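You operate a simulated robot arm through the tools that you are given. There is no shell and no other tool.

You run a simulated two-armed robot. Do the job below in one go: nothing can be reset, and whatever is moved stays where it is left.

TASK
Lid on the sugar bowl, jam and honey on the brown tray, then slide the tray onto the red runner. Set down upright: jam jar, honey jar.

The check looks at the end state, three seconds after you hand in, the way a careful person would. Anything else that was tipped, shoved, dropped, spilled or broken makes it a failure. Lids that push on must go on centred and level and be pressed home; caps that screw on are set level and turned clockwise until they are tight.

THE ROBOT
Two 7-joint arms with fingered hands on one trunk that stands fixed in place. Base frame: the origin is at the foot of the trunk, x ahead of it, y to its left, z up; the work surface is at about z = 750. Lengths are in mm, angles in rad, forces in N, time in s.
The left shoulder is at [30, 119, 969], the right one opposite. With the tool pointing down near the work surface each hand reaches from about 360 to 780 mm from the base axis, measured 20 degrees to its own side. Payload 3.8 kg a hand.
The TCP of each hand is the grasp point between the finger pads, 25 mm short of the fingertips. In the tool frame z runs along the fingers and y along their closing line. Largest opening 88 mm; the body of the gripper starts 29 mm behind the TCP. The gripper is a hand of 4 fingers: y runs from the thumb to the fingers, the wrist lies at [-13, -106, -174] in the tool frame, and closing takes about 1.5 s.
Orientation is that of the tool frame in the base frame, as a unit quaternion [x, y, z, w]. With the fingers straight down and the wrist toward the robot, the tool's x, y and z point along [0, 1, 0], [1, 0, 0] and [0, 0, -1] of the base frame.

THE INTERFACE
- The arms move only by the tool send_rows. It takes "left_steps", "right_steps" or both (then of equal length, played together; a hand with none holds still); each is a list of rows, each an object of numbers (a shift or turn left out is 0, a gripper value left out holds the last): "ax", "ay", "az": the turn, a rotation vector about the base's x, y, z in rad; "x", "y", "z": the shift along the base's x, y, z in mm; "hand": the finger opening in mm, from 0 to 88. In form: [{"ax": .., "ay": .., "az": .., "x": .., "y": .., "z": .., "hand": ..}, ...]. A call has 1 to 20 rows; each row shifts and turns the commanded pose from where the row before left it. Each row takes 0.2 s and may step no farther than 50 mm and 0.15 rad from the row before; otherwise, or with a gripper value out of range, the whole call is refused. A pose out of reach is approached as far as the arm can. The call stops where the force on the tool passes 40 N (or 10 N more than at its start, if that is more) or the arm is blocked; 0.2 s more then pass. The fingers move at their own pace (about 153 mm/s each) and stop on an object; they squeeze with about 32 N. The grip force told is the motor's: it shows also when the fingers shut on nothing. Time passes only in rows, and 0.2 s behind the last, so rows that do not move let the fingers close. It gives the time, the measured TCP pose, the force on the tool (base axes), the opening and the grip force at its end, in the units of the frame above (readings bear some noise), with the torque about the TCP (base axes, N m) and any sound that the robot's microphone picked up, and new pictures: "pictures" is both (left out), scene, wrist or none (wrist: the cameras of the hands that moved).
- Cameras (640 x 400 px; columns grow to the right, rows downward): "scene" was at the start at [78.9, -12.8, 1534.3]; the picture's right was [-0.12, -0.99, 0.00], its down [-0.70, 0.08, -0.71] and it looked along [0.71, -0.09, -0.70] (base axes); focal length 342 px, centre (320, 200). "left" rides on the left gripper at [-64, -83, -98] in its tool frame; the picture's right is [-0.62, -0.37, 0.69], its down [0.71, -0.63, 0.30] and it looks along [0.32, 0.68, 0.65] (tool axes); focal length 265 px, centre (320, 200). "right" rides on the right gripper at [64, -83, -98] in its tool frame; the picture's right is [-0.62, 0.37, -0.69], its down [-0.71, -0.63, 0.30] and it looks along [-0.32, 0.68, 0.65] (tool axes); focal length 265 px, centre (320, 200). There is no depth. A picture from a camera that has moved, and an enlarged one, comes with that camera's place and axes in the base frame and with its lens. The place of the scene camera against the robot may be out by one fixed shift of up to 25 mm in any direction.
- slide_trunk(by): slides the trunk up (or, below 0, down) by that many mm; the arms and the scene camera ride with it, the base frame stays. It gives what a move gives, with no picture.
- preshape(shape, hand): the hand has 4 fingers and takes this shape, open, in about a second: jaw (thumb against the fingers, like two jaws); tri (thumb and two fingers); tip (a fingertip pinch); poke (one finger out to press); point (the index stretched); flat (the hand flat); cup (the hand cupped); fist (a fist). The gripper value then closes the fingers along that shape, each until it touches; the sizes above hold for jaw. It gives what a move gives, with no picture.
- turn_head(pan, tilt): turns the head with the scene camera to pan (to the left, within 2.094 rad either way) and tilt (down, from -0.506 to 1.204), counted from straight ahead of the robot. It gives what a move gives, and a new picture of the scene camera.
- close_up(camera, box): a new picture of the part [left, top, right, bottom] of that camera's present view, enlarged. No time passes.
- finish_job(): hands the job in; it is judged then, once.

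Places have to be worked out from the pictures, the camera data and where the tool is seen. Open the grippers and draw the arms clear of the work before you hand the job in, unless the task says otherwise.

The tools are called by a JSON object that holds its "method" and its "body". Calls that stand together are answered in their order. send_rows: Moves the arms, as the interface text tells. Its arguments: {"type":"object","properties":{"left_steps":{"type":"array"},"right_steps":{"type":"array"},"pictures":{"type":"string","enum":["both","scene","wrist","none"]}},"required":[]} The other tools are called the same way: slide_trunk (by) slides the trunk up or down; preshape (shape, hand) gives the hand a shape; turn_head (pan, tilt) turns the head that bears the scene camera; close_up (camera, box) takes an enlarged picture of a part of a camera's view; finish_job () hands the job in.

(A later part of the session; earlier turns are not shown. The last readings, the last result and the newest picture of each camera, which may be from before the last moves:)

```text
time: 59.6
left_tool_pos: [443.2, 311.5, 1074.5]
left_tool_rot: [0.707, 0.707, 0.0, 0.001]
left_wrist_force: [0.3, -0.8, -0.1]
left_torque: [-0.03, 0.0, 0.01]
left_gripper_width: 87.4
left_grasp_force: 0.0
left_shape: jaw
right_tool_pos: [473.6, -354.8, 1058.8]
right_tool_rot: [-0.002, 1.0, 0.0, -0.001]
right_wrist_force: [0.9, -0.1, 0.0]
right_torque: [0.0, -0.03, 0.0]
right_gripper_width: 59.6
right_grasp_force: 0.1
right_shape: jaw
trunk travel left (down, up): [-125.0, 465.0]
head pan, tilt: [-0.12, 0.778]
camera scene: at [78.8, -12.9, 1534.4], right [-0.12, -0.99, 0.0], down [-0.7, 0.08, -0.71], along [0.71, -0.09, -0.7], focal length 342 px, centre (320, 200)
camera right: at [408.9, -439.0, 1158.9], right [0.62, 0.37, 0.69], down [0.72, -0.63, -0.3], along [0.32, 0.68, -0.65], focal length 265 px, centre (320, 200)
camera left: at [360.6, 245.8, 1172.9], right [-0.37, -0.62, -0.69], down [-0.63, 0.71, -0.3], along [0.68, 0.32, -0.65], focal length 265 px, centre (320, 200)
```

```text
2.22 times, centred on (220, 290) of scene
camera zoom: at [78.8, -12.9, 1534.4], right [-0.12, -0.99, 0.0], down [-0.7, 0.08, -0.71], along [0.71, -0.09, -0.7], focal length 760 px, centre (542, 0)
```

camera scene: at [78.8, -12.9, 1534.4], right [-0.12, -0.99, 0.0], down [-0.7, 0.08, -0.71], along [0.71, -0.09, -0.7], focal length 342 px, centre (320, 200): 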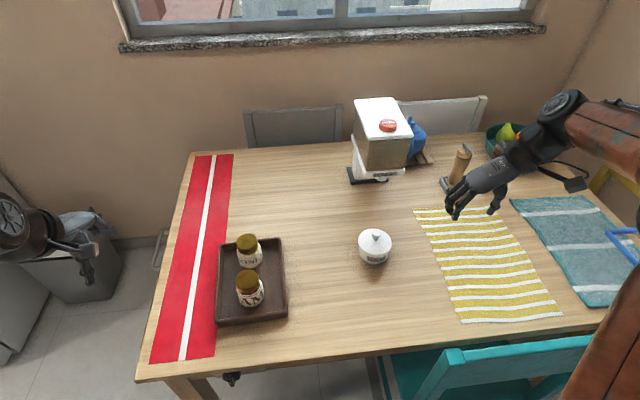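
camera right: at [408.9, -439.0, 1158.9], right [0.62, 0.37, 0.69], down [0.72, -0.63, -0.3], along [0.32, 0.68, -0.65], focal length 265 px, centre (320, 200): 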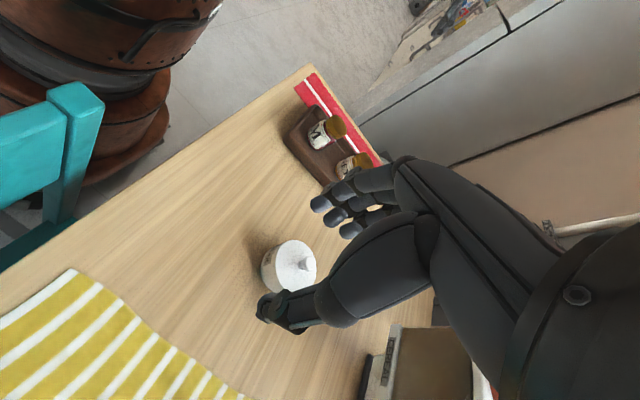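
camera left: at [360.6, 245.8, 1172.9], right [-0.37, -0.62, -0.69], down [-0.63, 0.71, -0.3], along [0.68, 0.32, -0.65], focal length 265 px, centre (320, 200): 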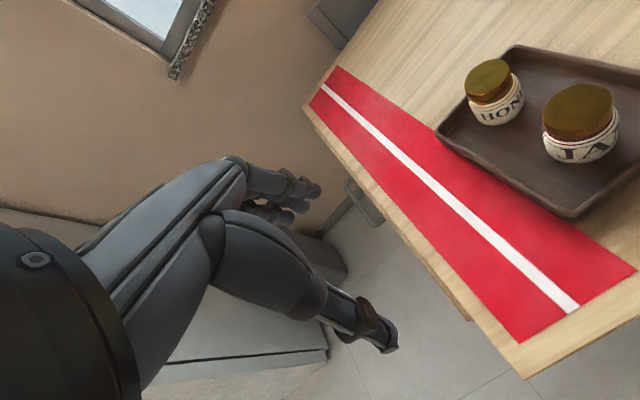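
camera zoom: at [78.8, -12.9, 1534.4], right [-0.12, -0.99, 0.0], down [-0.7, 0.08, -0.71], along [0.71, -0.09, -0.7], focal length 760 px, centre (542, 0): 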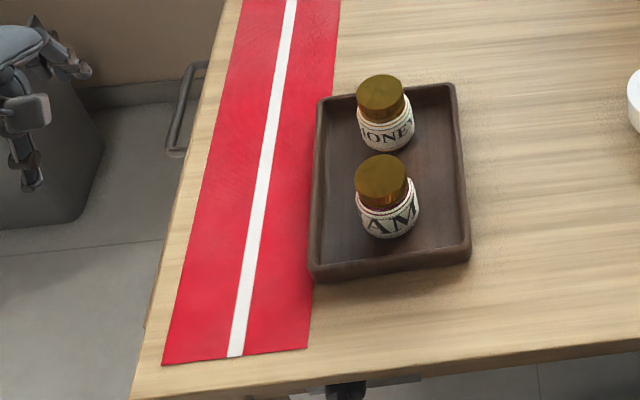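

Both jars stand upright in the tray. Refined positions: runner y 183–322 (centre about 252), tray y 25–184 (centre about 104), table edge y 342, so the tray should move about +146 mm. I'll bring the right hand, yawed and open, to the right of the tray at a safe height.

{"method": "send_rows", "body": {"right_steps": [{"x": 10, "y": 35, "z": -6, "hand": 88}, {"x": 10, "y": 35, "z": -6}, {"x": 10, "y": 35, "z": -6}, {"x": 10, "y": 35, "z": -6}, {"x": 10, "y": 35, "z": -6}, {"x": 10, "y": 35, "z": -6}, {"x": 10, "y": 35, "z": -6}, {"x": 10, "y": 35, "z": -6}, {"x": 10, "y": 35, "z": -6}, {}], "pictures": "both"}}

{"method": "close_up", "body": {"camera": "right", "box": [120, 60, 440, 330]}}

```text
time: 61.8
left_tool_pos: [442.8, 310.6, 1074.9]
left_tool_rot: [0.707, 0.707, 0.0, 0.0]
left_wrist_force: [-0.9, 0.6, -0.7]
left_torque: [0.04, -0.01, 0.02]
left_gripper_width: 87.9
left_grasp_force: 0.1
left_shape: jaw
right_tool_pos: [565.1, -40.2, 1006.6]
right_tool_rot: [-0.001, 1.0, -0.001, 0.0]
right_wrist_force: [-0.4, -0.1, 0.0]
right_torque: [-0.01, 0.01, 0.0]
right_gripper_width: 87.9
right_grasp_force: 0.0
right_shape: jaw
trunk travel left (down, up): [-125.0, 465.0]
head pan, tilt: [-0.12, 0.778]
camera scene: at [78.5, -13.4, 1534.4], right [-0.12, -0.99, 0.0], down [-0.7, 0.08, -0.71], along [0.71, -0.09, -0.7], focal length 342 px, centre (320, 200)
camera right: at [500.1, -124.0, 1105.4], right [0.62, 0.37, 0.69], down [0.72, -0.63, -0.3], along [0.32, 0.68, -0.65], focal length 265 px, centre (320, 200)
```

scene: 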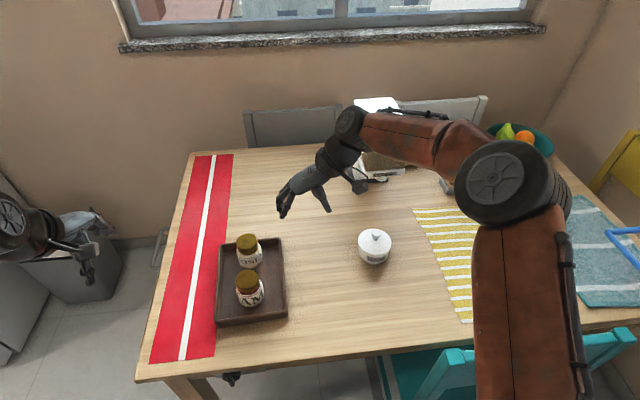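
right: 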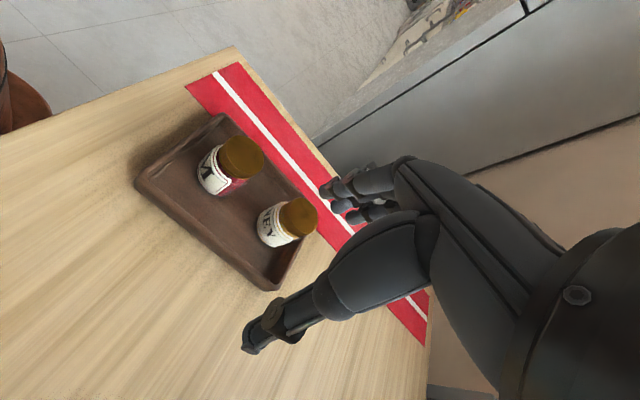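

```text
1.48 times, centred on (280, 195) of right
camera zoom: at [500.1, -124.0, 1105.4], right [0.62, 0.37, 0.69], down [0.72, -0.63, -0.3], along [0.32, 0.68, -0.65], focal length 393 px, centre (379, 207)
```

zoom: 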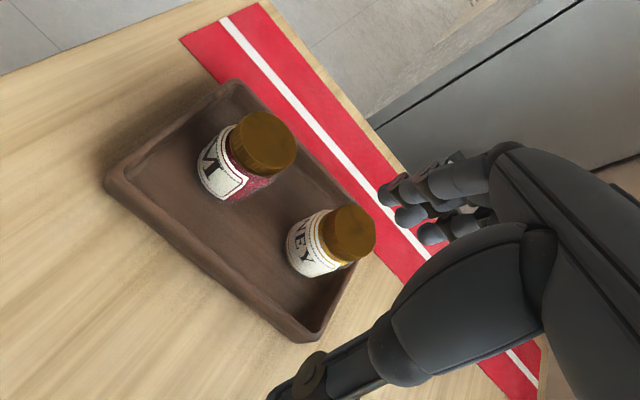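

The tray's right wall runs from (451, 21) to (673, 29), so it's at y ≈ 25.5 at mid-length. I'll back the hand off to y ≈ -52 and lower it outside the tray, stopping partway to check clearances.

{"method": "send_rows", "body": {"right_steps": [{"x": -1, "y": -6, "z": -35}, {"y": -6, "z": -35}, {"z": -40}, {"z": -40}, {}], "pictures": "both"}}

{"method": "close_up", "body": {"camera": "scene", "box": [200, 160, 420, 340]}}

```text
time: 63.0
left_tool_pos: [442.7, 311.0, 1074.7]
left_tool_rot: [0.707, 0.707, 0.0, 0.0]
left_wrist_force: [0.3, -0.2, -0.8]
left_torque: [-0.01, -0.01, 0.0]
left_gripper_width: 87.8
left_grasp_force: 0.0
left_shape: jaw
right_tool_pos: [562.7, -53.5, 855.6]
right_tool_rot: [-0.001, 1.0, 0.0, 0.001]
right_wrist_force: [-0.1, -0.1, -0.2]
right_torque: [0.01, 0.01, 0.01]
right_gripper_width: 88.1
right_grasp_force: 0.1
right_shape: jaw
trunk travel left (down, up): [-125.0, 465.0]
head pan, tilt: [-0.12, 0.778]
camera scene: at [78.6, -12.7, 1534.4], right [-0.12, -0.99, 0.0], down [-0.7, 0.08, -0.71], along [0.71, -0.09, -0.7], focal length 342 px, centre (320, 200)
camera right: at [498.5, -136.7, 954.8], right [0.62, 0.37, 0.69], down [0.72, -0.63, -0.3], along [0.32, 0.68, -0.65], focal length 265 px, centre (320, 200)
```

scene: 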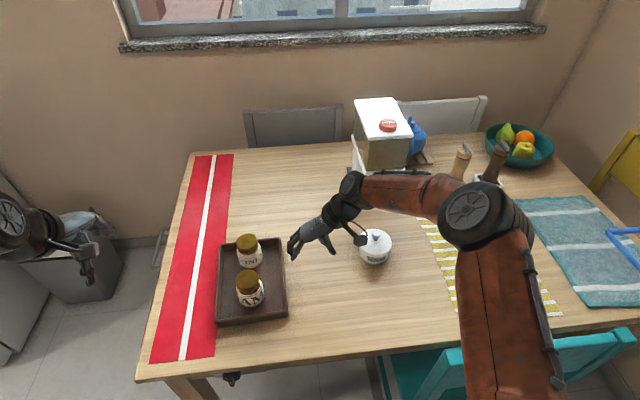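
right: 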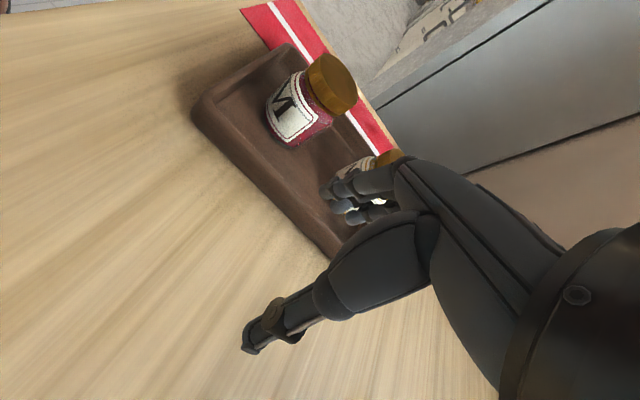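

```text
2.22 times, centred on (310, 250) of scene
camera zoom: at [78.6, -12.7, 1534.4], right [-0.12, -0.99, 0.0], down [-0.7, 0.08, -0.71], along [0.71, -0.09, -0.7], focal length 760 px, centre (342, 89)
```

zoom: 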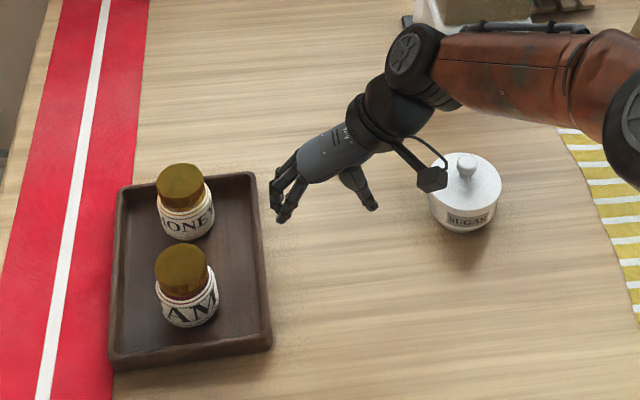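

The hand hangs just right of the tray and clears the sugar bowl. I'll lower to z ≈ 784 so the fingertips sit just above the table beside the wall.

{"method": "send_rows", "body": {"right_steps": [{"z": -25}, {"z": -25}, {"z": -15}, {"z": -7}, {}], "pictures": "both"}}

{"method": "close_up", "body": {"camera": "scene", "box": [200, 160, 420, 340]}}

{"method": "close_up", "body": {"camera": "right", "box": [200, 100, 440, 340]}}

```text
time: 64.2
left_tool_pos: [442.6, 311.0, 1072.2]
left_tool_rot: [0.708, 0.707, 0.0, 0.0]
left_wrist_force: [0.6, 0.0, 0.0]
left_torque: [0.0, -0.02, -0.03]
left_gripper_width: 87.7
left_grasp_force: 0.0
left_shape: jaw
right_tool_pos: [562.8, -52.8, 782.7]
right_tool_rot: [-0.001, 1.0, 0.0, 0.0]
right_wrist_force: [-0.1, -0.5, -1.0]
right_torque: [-0.01, 0.03, 0.0]
right_gripper_width: 88.0
right_grasp_force: 0.1
right_shape: jaw
trunk travel left (down, up): [-125.0, 465.0]
head pan, tilt: [-0.12, 0.778]
camera scene: at [78.9, -12.7, 1534.4], right [-0.12, -0.99, 0.0], down [-0.7, 0.08, -0.71], along [0.71, -0.09, -0.7], focal length 342 px, centre (320, 200)
camera right: at [498.3, -136.8, 882.1], right [0.62, 0.37, 0.69], down [0.72, -0.63, -0.3], along [0.32, 0.68, -0.65], focal length 265 px, centre (320, 200)
```

scene: 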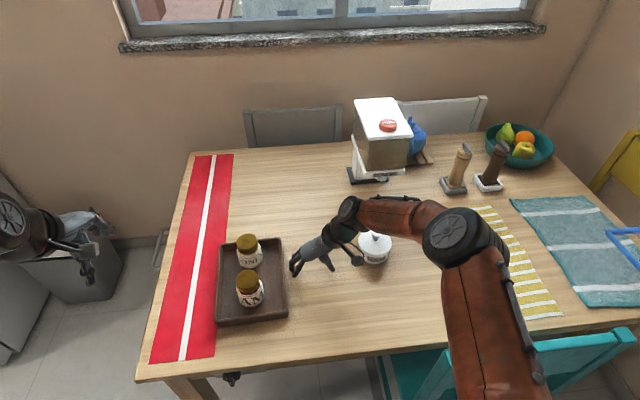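
right: 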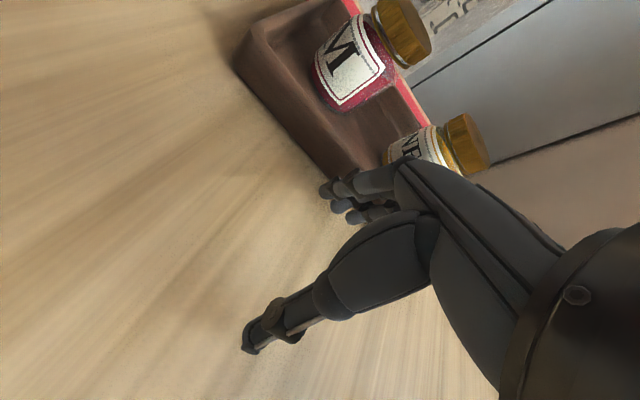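

```text
2.22 times, centred on (310, 250) of scene
camera zoom: at [78.9, -12.7, 1534.4], right [-0.12, -0.99, 0.0], down [-0.7, 0.08, -0.71], along [0.71, -0.09, -0.7], focal length 760 px, centre (342, 89)
```

zoom: 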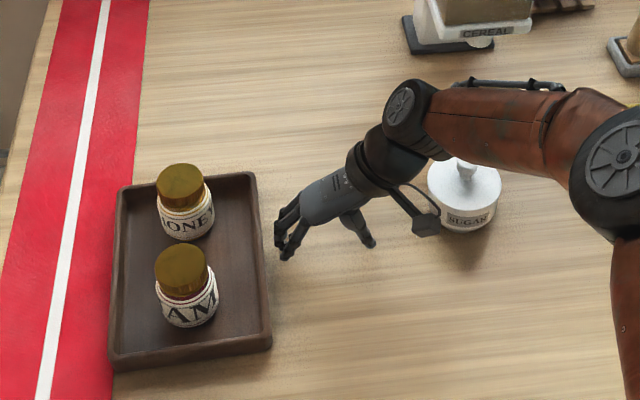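

```text
1.67 times, centred on (320, 220) of right
camera zoom: at [498.3, -136.8, 882.1], right [0.62, 0.37, 0.69], down [0.72, -0.63, -0.3], along [0.32, 0.68, -0.65], focal length 442 px, centre (320, 167)
```

zoom: 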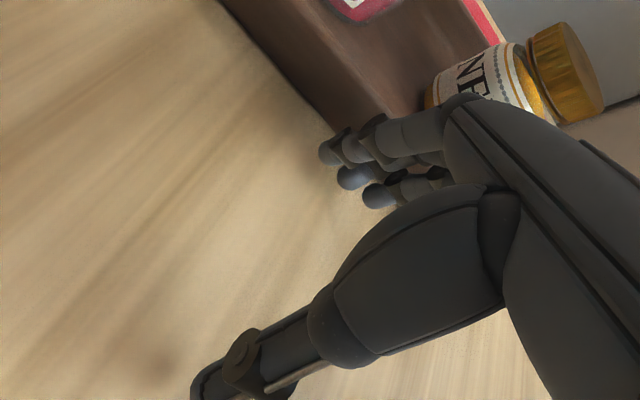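

The fingertip row is centred near x 576, so I'll shift -12 mm in x to push at the load's centre (x ≈ 564). Then I'll creep in until contact.

{"method": "send_rows", "body": {"right_steps": [{"x": -6}, {"x": -6}, {"y": 5}, {"y": 4}, {"y": 3}, {}], "pictures": "wrist"}}

{"method": "close_up", "body": {"camera": "right", "box": [240, 120, 400, 280]}}

{"method": "close_up", "body": {"camera": "scene", "box": [250, 210, 330, 300]}}

```text
time: 65.6
left_tool_pos: [442.2, 309.7, 1072.8]
left_tool_rot: [0.707, 0.707, 0.0, -0.001]
left_wrist_force: [-0.6, 0.4, 0.2]
left_torque: [0.0, -0.02, 0.01]
left_gripper_width: 87.5
left_grasp_force: 0.2
left_shape: jaw
right_tool_pos: [550.4, -39.7, 783.6]
right_tool_rot: [-0.002, 1.0, 0.0, 0.001]
right_wrist_force: [-0.2, -1.3, 1.2]
right_torque: [0.03, 0.0, -0.03]
right_gripper_width: 88.1
right_grasp_force: 0.0
right_shape: jaw
trunk travel left (down, up): [-125.0, 465.0]
head pan, tilt: [-0.12, 0.778]
camera right: at [485.4, -124.0, 882.5], right [0.62, 0.37, 0.69], down [0.72, -0.63, -0.3], along [0.32, 0.68, -0.65], focal length 265 px, centre (320, 200)
```

right: 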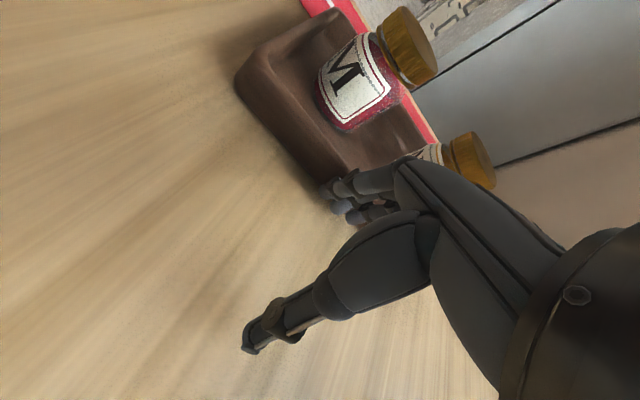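

```text
2.50 times, centred on (320, 200) of right
camera zoom: at [485.4, -124.0, 882.5], right [0.62, 0.37, 0.69], down [0.72, -0.63, -0.3], along [0.32, 0.68, -0.65], focal length 664 px, centre (320, 200)
```

zoom: 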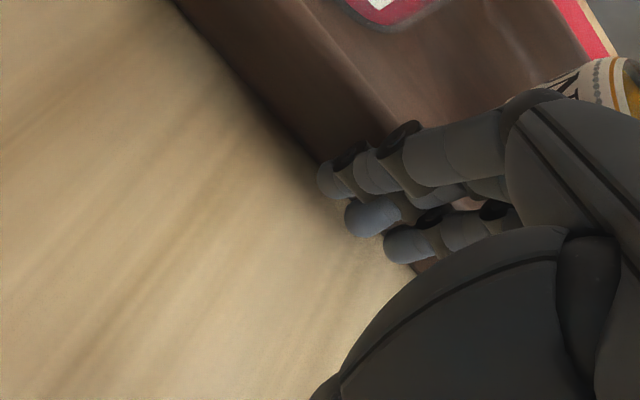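

```text
4.44 times, centred on (290, 255) of scene
camera zoom: at [78.9, -12.9, 1534.4], right [-0.12, -0.99, 0.0], down [-0.7, 0.08, -0.71], along [0.71, -0.09, -0.7], focal length 1520 px, centre (453, -44)
```

zoom: 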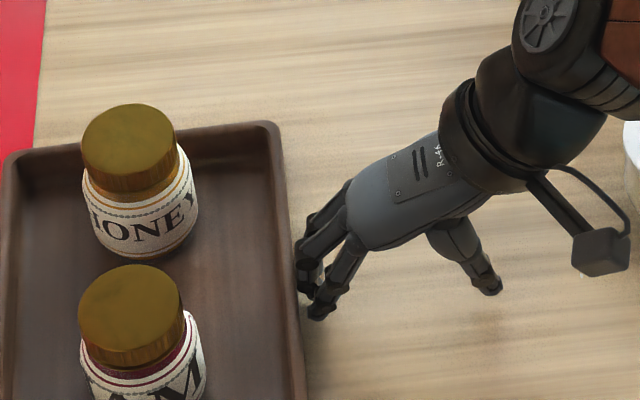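

The fingertips are just touching-close to the wall. I'll begin the push slowly and check force and tray motion.

{"method": "send_rows", "body": {"right_steps": [{"y": 3}, {"y": 3}, {"y": 3}, {"y": 3}, {"y": 3}, {}], "pictures": "wrist"}}

{"method": "close_up", "body": {"camera": "scene", "box": [180, 200, 340, 340]}}

```text
time: 67.0
left_tool_pos: [442.7, 311.6, 1074.8]
left_tool_rot: [0.707, 0.707, 0.0, 0.0]
left_wrist_force: [-0.3, 0.6, -1.0]
left_torque: [-0.01, 0.0, 0.02]
left_gripper_width: 87.7
left_grasp_force: 0.0
left_shape: jaw
right_tool_pos: [549.8, -24.6, 782.6]
right_tool_rot: [-0.001, 1.0, 0.0, 0.0]
right_wrist_force: [0.6, -3.0, -2.0]
right_torque: [-0.11, 0.05, -0.03]
right_gripper_width: 86.8
right_grasp_force: 0.0
right_shape: jaw
trunk travel left (down, up): [-125.0, 465.0]
head pan, tilt: [-0.12, 0.778]
camera right: at [485.4, -108.8, 883.1], right [0.62, 0.37, 0.69], down [0.72, -0.63, -0.3], along [0.32, 0.68, -0.65], focal length 265 px, centre (320, 200)
```

right: 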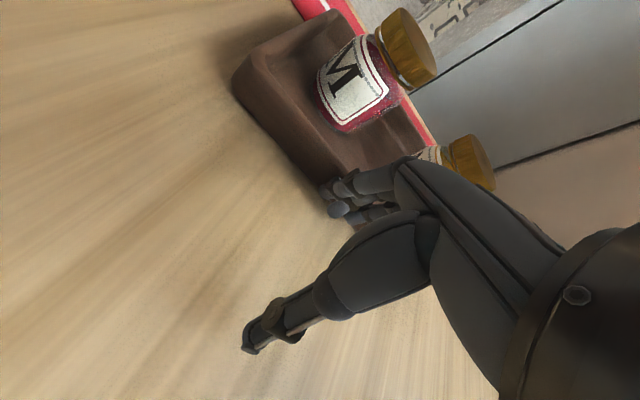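

```text
2.86 times, centred on (260, 270) of scene
camera zoom: at [79.0, -13.2, 1534.3], right [-0.12, -0.99, 0.0], down [-0.7, 0.08, -0.71], along [0.71, -0.09, -0.7], focal length 977 px, centre (491, 0)
```

zoom: 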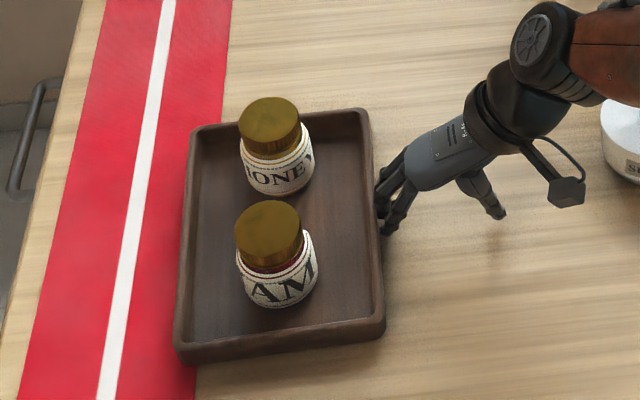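

The tray slides smoothly at 3 N and the jars stay upright. I'll continue pushing gently.

{"method": "send_rows", "body": {"right_steps": [{"y": 4}, {"y": 5}, {"y": 5}, {"y": 5}, {"y": 5}, {"y": 5}, {"y": 5}, {"y": 5}, {"y": 4}, {"y": 3}, {}], "pictures": "wrist"}}

{"method": "close_up", "body": {"camera": "scene", "box": [140, 200, 320, 360]}}

```text
time: 69.4
left_tool_pos: [443.6, 310.1, 1074.5]
left_tool_rot: [0.707, 0.707, 0.0, 0.0]
left_wrist_force: [-1.0, 0.2, -0.4]
left_torque: [-0.01, 0.0, 0.01]
left_gripper_width: 87.5
left_grasp_force: 0.0
left_shape: jaw
right_tool_pos: [549.6, 21.5, 782.0]
right_tool_rot: [0.0, 1.0, 0.0, 0.0]
right_wrist_force: [0.1, -5.4, 2.4]
right_torque: [0.13, -0.02, -0.05]
right_gripper_width: 86.6
right_grasp_force: 0.1
right_shape: jaw
trunk travel left (down, up): [-125.0, 465.0]
head pan, tilt: [-0.12, 0.778]
camera right: at [485.7, -63.1, 882.1], right [0.62, 0.37, 0.69], down [0.72, -0.63, -0.3], along [0.32, 0.68, -0.65], focal length 265 px, centre (320, 200)
```

right: 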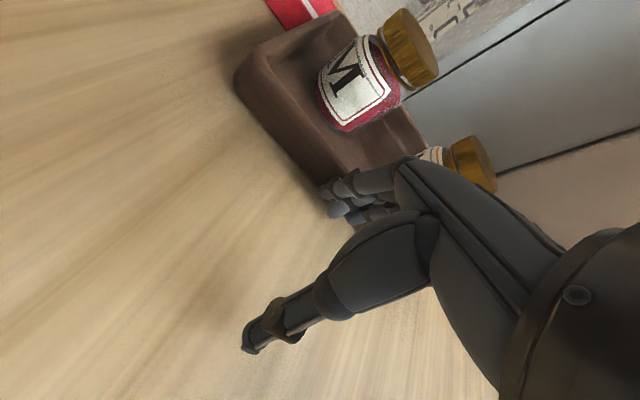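

```text
2.50 times, centred on (230, 280) of scene
camera zoom: at [78.6, -13.5, 1534.4], right [-0.12, -0.99, 0.0], down [-0.7, 0.08, -0.71], along [0.71, -0.09, -0.7], focal length 855 px, centre (545, 0)
```

zoom: 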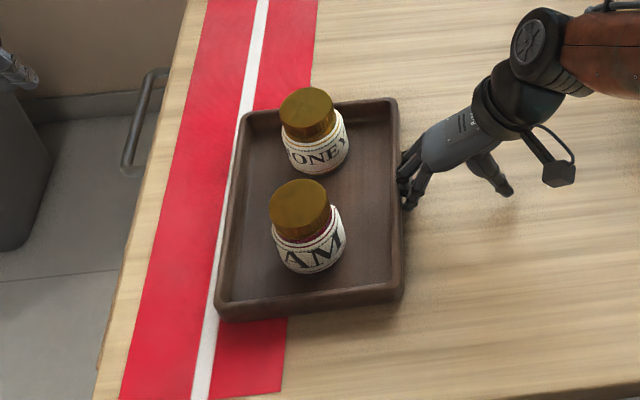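

Good progress: the tray is partly on the runner, force is about 5 N, and the jars are upright. Continuing the push.

{"method": "send_rows", "body": {"right_steps": [{"y": 4}, {"y": 5}, {"y": 5}, {"y": 5}, {"y": 5}, {"y": 5}, {"y": 5}, {"y": 5}, {"y": 4}, {"y": 3}, {}], "pictures": "wrist"}}

{"method": "close_up", "body": {"camera": "scene", "box": [140, 200, 320, 360]}}

{"method": "close_up", "body": {"camera": "left", "box": [300, 0, 640, 400]}}

```text
time: 71.8
left_tool_pos: [443.4, 309.5, 1073.0]
left_tool_rot: [0.707, 0.707, -0.001, 0.0]
left_wrist_force: [0.1, -0.3, -0.4]
left_torque: [-0.04, 0.01, 0.06]
left_gripper_width: 87.7
left_grasp_force: 0.0
left_shape: jaw
right_tool_pos: [550.0, 67.3, 783.0]
right_tool_rot: [-0.001, 1.0, 0.0, 0.0]
right_wrist_force: [1.5, -4.5, 0.4]
right_torque: [-0.02, -0.01, -0.07]
right_gripper_width: 86.9
right_grasp_force: 0.1
right_shape: jaw
trunk travel left (down, up): [-125.0, 465.0]
head pan, tilt: [-0.12, 0.778]
camera right: at [486.3, -16.7, 882.6], right [0.62, 0.37, 0.69], down [0.72, -0.63, -0.3], along [0.32, 0.68, -0.65], focal length 265 px, centre (320, 200)
```

right: 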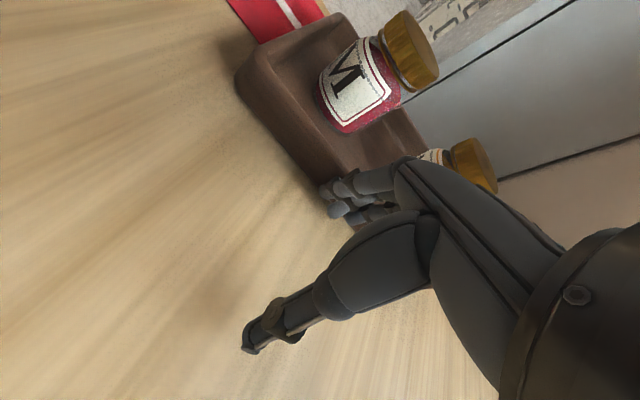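

```text
2.50 times, centred on (230, 280) of scene
camera zoom: at [78.9, -13.3, 1534.3], right [-0.12, -0.99, 0.0], down [-0.7, 0.08, -0.71], along [0.71, -0.09, -0.7], focal length 855 px, centre (545, 0)
```

zoom: 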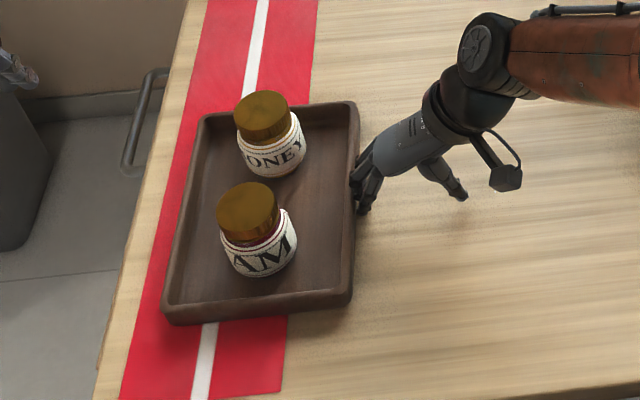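

```text
1.00 times, centred on (470, 200) of left (not enlarged: the box is as wide or as high as the picture)
camera zoom: at [360.9, 245.3, 1172.7], right [-0.37, -0.62, -0.69], down [-0.63, 0.71, -0.3], along [0.68, 0.33, -0.65], focal length 265 px, centre (170, 200)
```

zoom: 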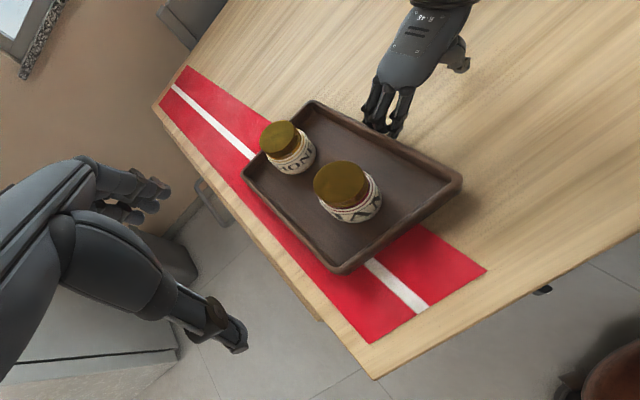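

The tray centre is now about y 208 and nearly square to the table. About 40 mm remains to centre it on the runner at y ≈ 250.

{"method": "send_rows", "body": {"right_steps": [{"y": 4}, {"y": 5}, {"y": 5}, {"y": 5}, {"y": 5}, {"y": 4}, {"y": 3}, {"y": 2}, {}, {}], "pictures": "wrist"}}

{"method": "close_up", "body": {"camera": "scene", "box": [140, 200, 320, 360]}}

{"method": "close_up", "body": {"camera": "left", "box": [300, 0, 640, 400]}}

```text
time: 74.0
left_tool_pos: [441.4, 310.3, 1074.2]
left_tool_rot: [0.707, 0.707, 0.001, 0.0]
left_wrist_force: [-0.2, 0.8, 0.3]
left_torque: [-0.02, -0.01, -0.02]
left_gripper_width: 87.8
left_grasp_force: 0.0
left_shape: jaw
right_tool_pos: [549.9, 100.2, 783.8]
right_tool_rot: [-0.001, 1.0, 0.001, 0.0]
right_wrist_force: [0.1, -3.8, -1.2]
right_torque: [-0.07, 0.04, -0.06]
right_gripper_width: 86.7
right_grasp_force: 0.0
right_shape: jaw
trunk travel left (down, up): [-125.0, 465.0]
head pan, tilt: [-0.12, 0.778]
camera right: at [485.7, 16.1, 883.1], right [0.62, 0.37, 0.69], down [0.72, -0.63, -0.3], along [0.32, 0.68, -0.65], focal length 265 px, centre (320, 200)
```

right: 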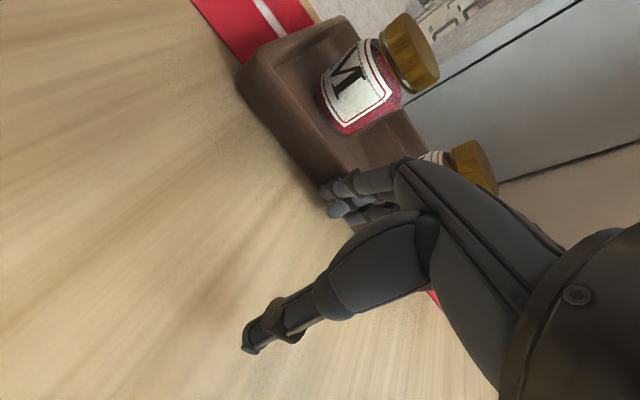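

```text
2.50 times, centred on (230, 280) of scene
camera zoom: at [79.0, -13.1, 1534.3], right [-0.12, -0.99, 0.0], down [-0.7, 0.08, -0.71], along [0.71, -0.09, -0.7], focal length 855 px, centre (545, 0)
```

zoom: 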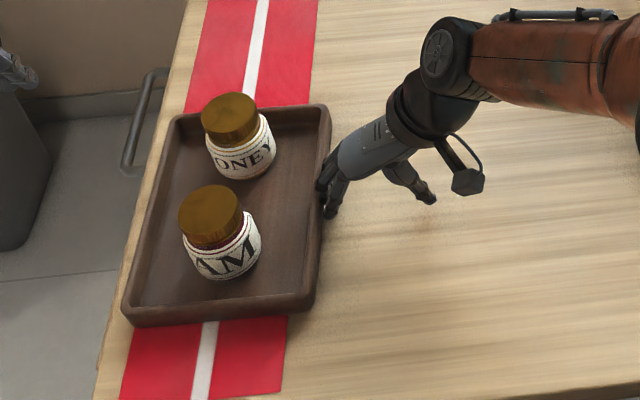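

```text
1.00 times, centred on (470, 200) of left (not enlarged: the box is as wide or as high as the picture)
camera zoom: at [361.0, 245.4, 1172.7], right [-0.37, -0.62, -0.69], down [-0.63, 0.71, -0.3], along [0.68, 0.33, -0.65], focal length 265 px, centre (170, 200)
```

zoom: 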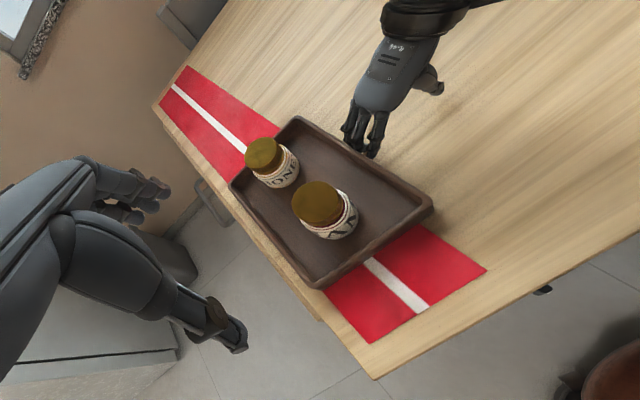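

The tray centre is now about y 240 against the runner centre of about 252, and 23 mm of table remains beyond it. I'll nudge it 10 mm more to centre it.

{"method": "send_rows", "body": {"right_steps": [{"y": 2}, {"y": 3}, {"y": 3}, {"y": 2}, {}, {}], "pictures": "none"}}

{"method": "close_up", "body": {"camera": "scene", "box": [140, 200, 320, 360]}}

{"method": "close_up", "body": {"camera": "left", "box": [360, 80, 640, 360]}}

```text
time: 75.4
left_tool_pos: [442.6, 310.9, 1074.9]
left_tool_rot: [0.707, 0.707, 0.0, 0.0]
left_wrist_force: [-0.2, -0.1, 0.2]
left_torque: [0.0, 0.04, -0.02]
left_gripper_width: 87.8
left_grasp_force: 0.0
left_shape: jaw
right_tool_pos: [549.9, 109.6, 783.8]
right_tool_rot: [-0.002, 1.0, 0.0, 0.0]
right_wrist_force: [0.4, -5.1, 2.3]
right_torque: [0.06, -0.01, -0.07]
right_gripper_width: 86.6
right_grasp_force: 0.0
right_shape: jaw
trunk travel left (down, up): [-125.0, 465.0]
head pan, tilt: [-0.12, 0.778]
```

```text
2.50 times, centred on (230, 280) of scene
camera zoom: at [78.8, -13.4, 1534.4], right [-0.12, -0.99, 0.0], down [-0.7, 0.08, -0.71], along [0.71, -0.09, -0.7], focal length 855 px, centre (545, 0)
```

zoom: 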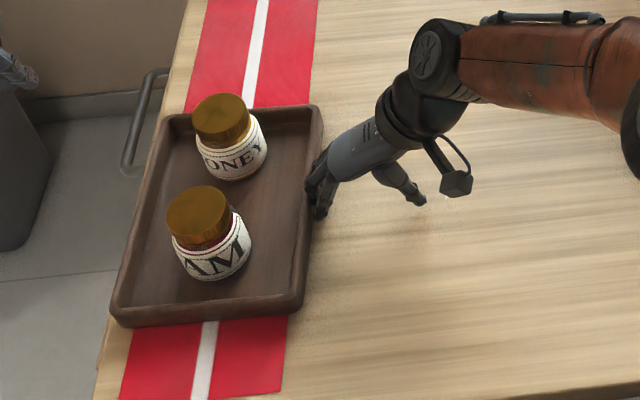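

```text
1.43 times, centred on (500, 220) of left
camera zoom: at [360.9, 245.3, 1172.8], right [-0.37, -0.62, -0.69], down [-0.63, 0.71, -0.3], along [0.68, 0.33, -0.65], focal length 379 px, centre (63, 171)
```

zoom: 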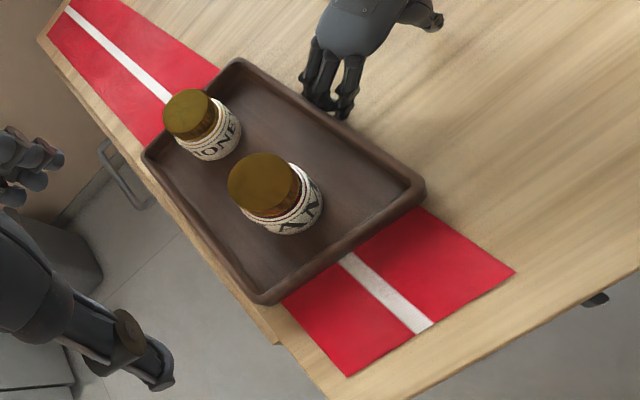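

The tray now looks centred on the runner. I'll zoom in to verify how it lines up with the stripe and the table edge.

{"method": "close_up", "body": {"camera": "scene", "box": [165, 220, 285, 345]}}

{"method": "close_up", "body": {"camera": "left", "box": [400, 100, 580, 300]}}

```text
3.20 times, centred on (225, 282) of scene
camera zoom: at [78.8, -13.4, 1534.4], right [-0.12, -0.99, 0.0], down [-0.7, 0.08, -0.71], along [0.71, -0.09, -0.7], focal length 1094 px, centre (624, -64)
```

zoom: 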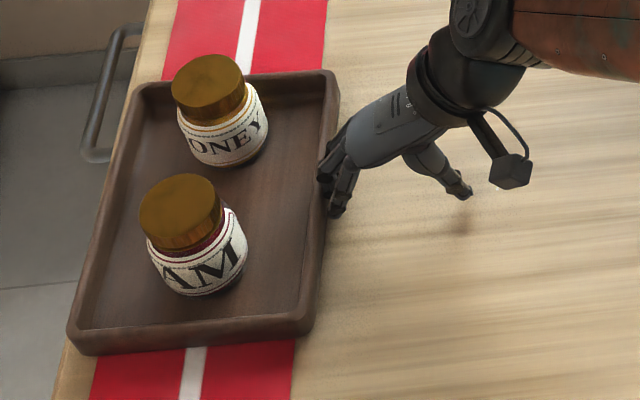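

```text
2.00 times, centred on (490, 200) of left
camera zoom: at [360.9, 245.3, 1172.8], right [-0.37, -0.62, -0.69], down [-0.63, 0.71, -0.3], along [0.68, 0.33, -0.65], focal length 531 px, centre (-20, 200)
```

zoom: 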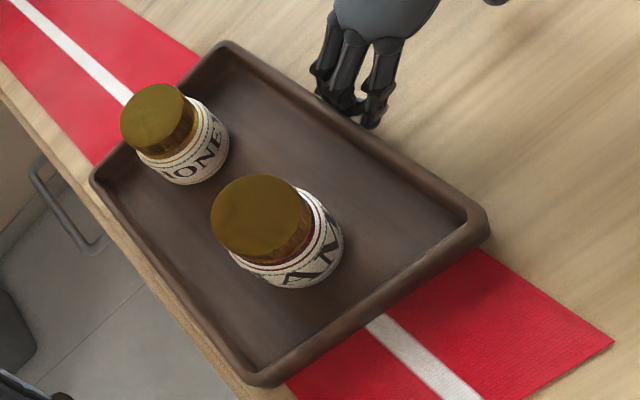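

The tray is centred at about y 250 on the runner, fully on the table, with both jars upright. I'll back the right hand off the wall, then lift it clear.

{"method": "send_rows", "body": {"right_steps": [{"y": -5}, {"y": -10}, {"y": -15}, {"y": -15}, {"z": 30}, {"z": 40}, {"z": 45}, {"z": 45}, {"z": 45}, {"z": 45}, {"x": -5, "y": -35, "z": 10}, {"x": -5, "y": -40}, {"x": -5, "y": -40}, {"x": -5, "y": -40}, {"x": -5, "y": -40}, {"x": -5, "y": -40}, {"x": -5, "y": -40}, {"x": -5, "y": -40}, {"x": -5, "y": -40}, {}], "pictures": "both"}}

{"method": "close_up", "body": {"camera": "scene", "box": [130, 190, 310, 370]}}

{"method": "close_up", "body": {"camera": "scene", "box": [345, 210, 405, 275]}}

{"method": "close_up", "body": {"camera": "left", "box": [320, 0, 640, 400]}}

```text
time: 79.6
left_tool_pos: [443.2, 311.7, 1074.0]
left_tool_rot: [0.707, 0.708, 0.0, 0.0]
left_wrist_force: [-0.7, 0.4, 0.5]
left_torque: [-0.01, 0.0, -0.01]
left_gripper_width: 87.8
left_grasp_force: 0.0
left_shape: jaw
right_tool_pos: [505.0, -290.2, 1042.3]
right_tool_rot: [-0.001, 1.0, 0.0, 0.0]
right_wrist_force: [-0.3, 0.4, -0.5]
right_torque: [-0.02, -0.02, 0.0]
right_gripper_width: 88.1
right_grasp_force: 0.1
right_shape: jaw
trunk travel left (down, up): [-125.0, 465.0]
head pan, tilt: [-0.12, 0.778]
camera scene: at [79.0, -12.4, 1534.3], right [-0.12, -0.99, 0.0], down [-0.7, 0.08, -0.71], along [0.71, -0.09, -0.7], focal length 342 px, centre (320, 200)
camera right: at [441.3, -375.9, 1142.1], right [0.62, 0.37, 0.69], down [0.72, -0.63, -0.3], along [0.32, 0.68, -0.65], focal length 265 px, centre (320, 200)
```

scene: 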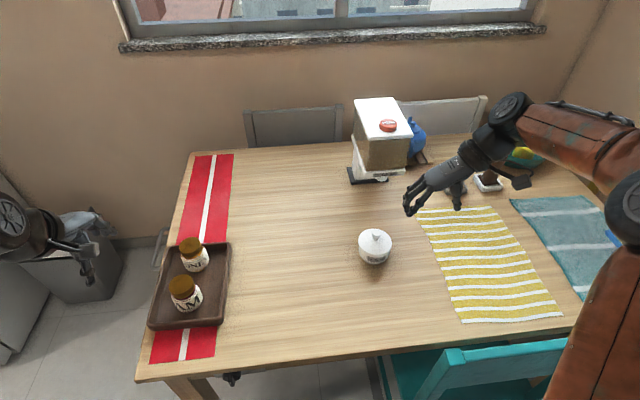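
right: 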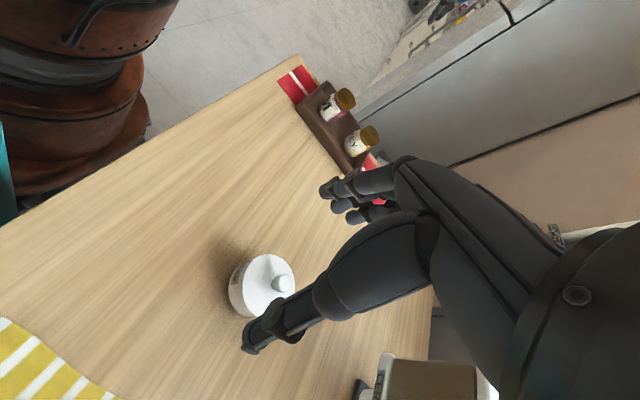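

```text
2.22 times, centred on (220, 280) of scene
camera zoom: at [79.0, -12.4, 1534.3], right [-0.12, -0.99, 0.0], down [-0.7, 0.08, -0.71], along [0.71, -0.09, -0.7], focal length 760 px, centre (542, 22)
```

zoom: 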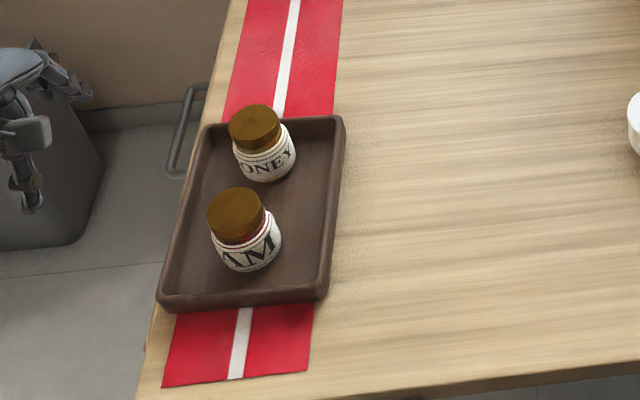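

```text
6.15 times, centred on (375, 242) of scene
camera zoom: at [79.0, -12.4, 1534.3], right [-0.12, -0.99, 0.0], down [-0.7, 0.08, -0.71], along [0.71, -0.09, -0.7], focal length 2104 px, centre (-18, -62)
```

zoom: 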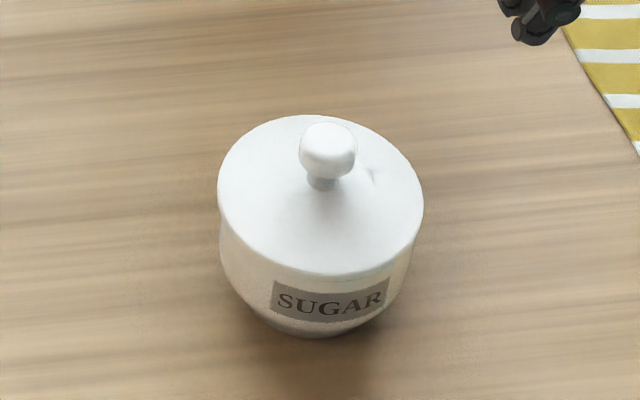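

```text
1.00 times, centred on (480, 200) of left (not enlarged: the box is as wide or as high as the picture)
camera zoom: at [361.0, 246.1, 1172.5], right [-0.37, -0.62, -0.69], down [-0.63, 0.71, -0.3], along [0.68, 0.32, -0.65], focal length 265 px, centre (160, 200)
```

zoom: 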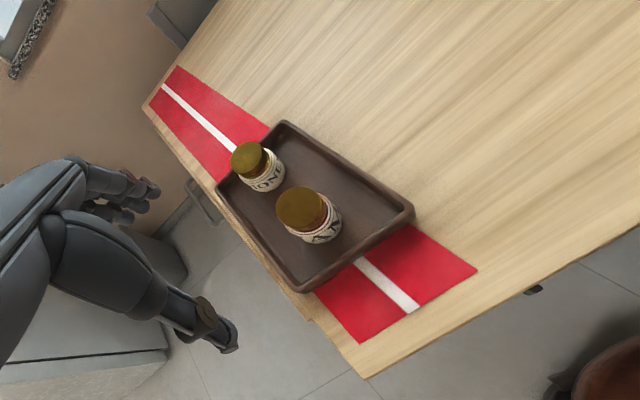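

The tray, jars and runner look right. I'll take one more look at the sugar bowl's lid from the right wrist camera before finishing.

{"method": "close_up", "body": {"camera": "right", "box": [210, 230, 320, 340]}}

{"method": "close_up", "body": {"camera": "scene", "box": [355, 225, 395, 270]}}

```text
3.64 times, centred on (265, 285) of right
camera zoom: at [441.3, -375.9, 1142.1], right [0.62, 0.37, 0.69], down [0.72, -0.63, -0.3], along [0.32, 0.68, -0.65], focal length 965 px, centre (520, -109)
```

zoom: 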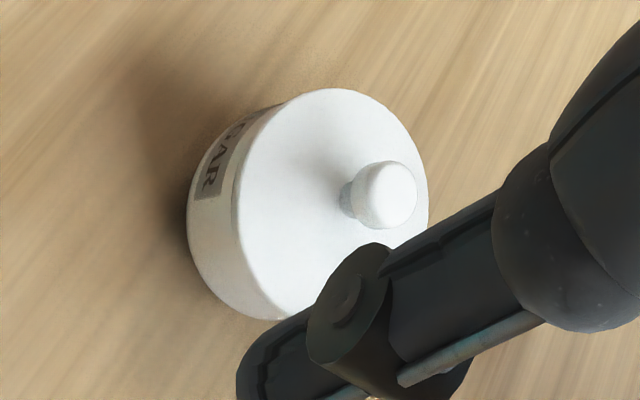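

```text
8.89 times, centred on (375, 248) of scene
camera zoom: at [79.0, -12.4, 1534.3], right [-0.12, -0.99, 0.0], down [-0.7, 0.08, -0.71], along [0.71, -0.09, -0.7], focal length 3039 px, centre (-169, -222)
```

zoom: 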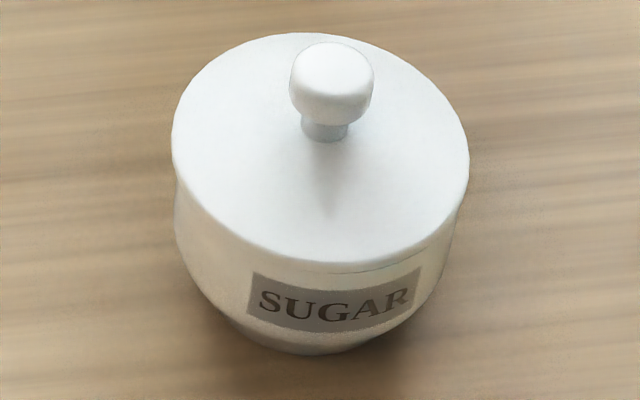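

The lid looks even all round. For a low-angle check that no gap shows under its rim, I'll turn the right hand back and view the bowl from a shallow angle.

{"method": "send_rows", "body": {"right_steps": [{"az": -0.131, "x": -9}, {"az": -0.131, "x": -9}, {"az": -0.131, "x": -9}, {"az": -0.131, "x": -9}, {"az": -0.131, "x": -9}, {"az": -0.131, "x": -9}, {"az": -0.131, "x": -9, "z": -30}, {"az": -0.131, "x": -9, "z": -35}, {"az": -0.131, "x": -9, "z": -35}, {"az": -0.131, "x": -9, "z": -35}, {"az": -0.131, "x": -9, "z": -35}, {"az": -0.1298, "x": -9, "z": -30}, {}], "pictures": "both"}}

{"method": "close_up", "body": {"camera": "right", "box": [260, 0, 420, 160]}}

```text
time: 82.4
left_tool_pos: [441.8, 311.1, 1074.2]
left_tool_rot: [0.707, 0.707, 0.0, 0.0]
left_wrist_force: [-0.2, 0.4, 0.6]
left_torque: [0.0, -0.01, -0.02]
left_gripper_width: 87.6
left_grasp_force: 0.0
left_shape: jaw
right_tool_pos: [395.4, -288.5, 844.0]
right_tool_rot: [0.707, 0.707, -0.001, -0.001]
right_wrist_force: [-0.3, -0.3, 0.2]
right_torque: [-0.02, 0.02, 0.01]
right_gripper_width: 88.1
right_grasp_force: 0.1
right_shape: jaw
trunk travel left (down, up): [-125.0, 465.0]
head pan, tilt: [-0.12, 0.778]
camera scene: at [78.5, -12.8, 1534.4], right [-0.12, -0.99, 0.0], down [-0.7, 0.08, -0.71], along [0.71, -0.09, -0.7], focal length 342 px, centre (320, 200)
camera right: at [311.6, -225.4, 943.3], right [0.37, -0.62, 0.69], down [-0.63, -0.71, -0.3], along [0.68, -0.32, -0.65], focal length 265 px, centre (320, 200)
```

scene: 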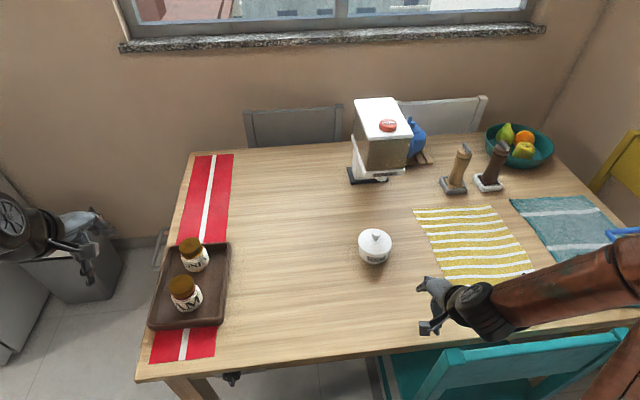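
right: 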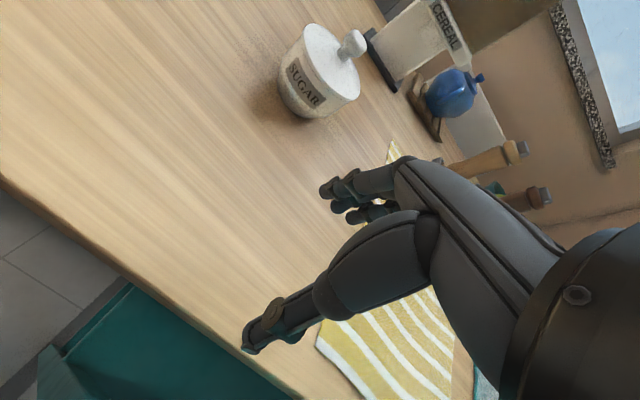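

```text
2.50 times, centred on (340, 80) of right
camera zoom: at [311.6, -225.4, 943.3], right [0.37, -0.62, 0.69], down [-0.63, -0.71, -0.3], along [0.68, -0.32, -0.65], focal length 664 px, centre (270, 500)
```

zoom: 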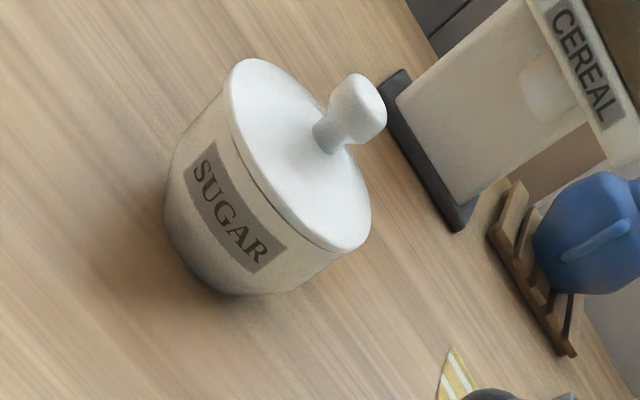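

A thin dark line shows at the lid joint, so I'll zoom in more to see whether it's a gap or just the overhang's shadow.

{"method": "close_up", "body": {"camera": "right", "box": [290, 20, 370, 120]}}

```text
4.00 times, centred on (330, 70) of right
camera zoom: at [311.6, -225.4, 943.3], right [0.37, -0.62, 0.69], down [-0.63, -0.71, -0.3], along [0.68, -0.32, -0.65], focal length 1062 px, centre (280, 720)
```

zoom: 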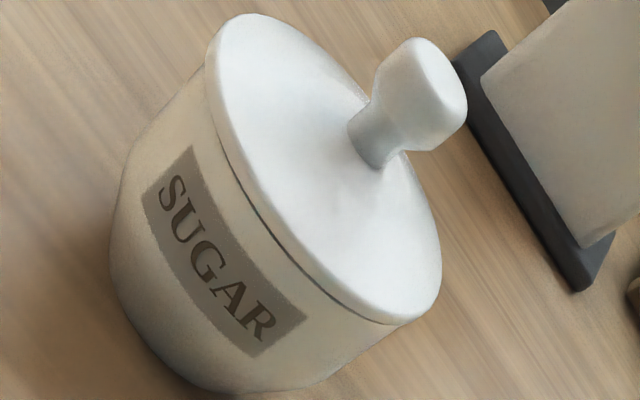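

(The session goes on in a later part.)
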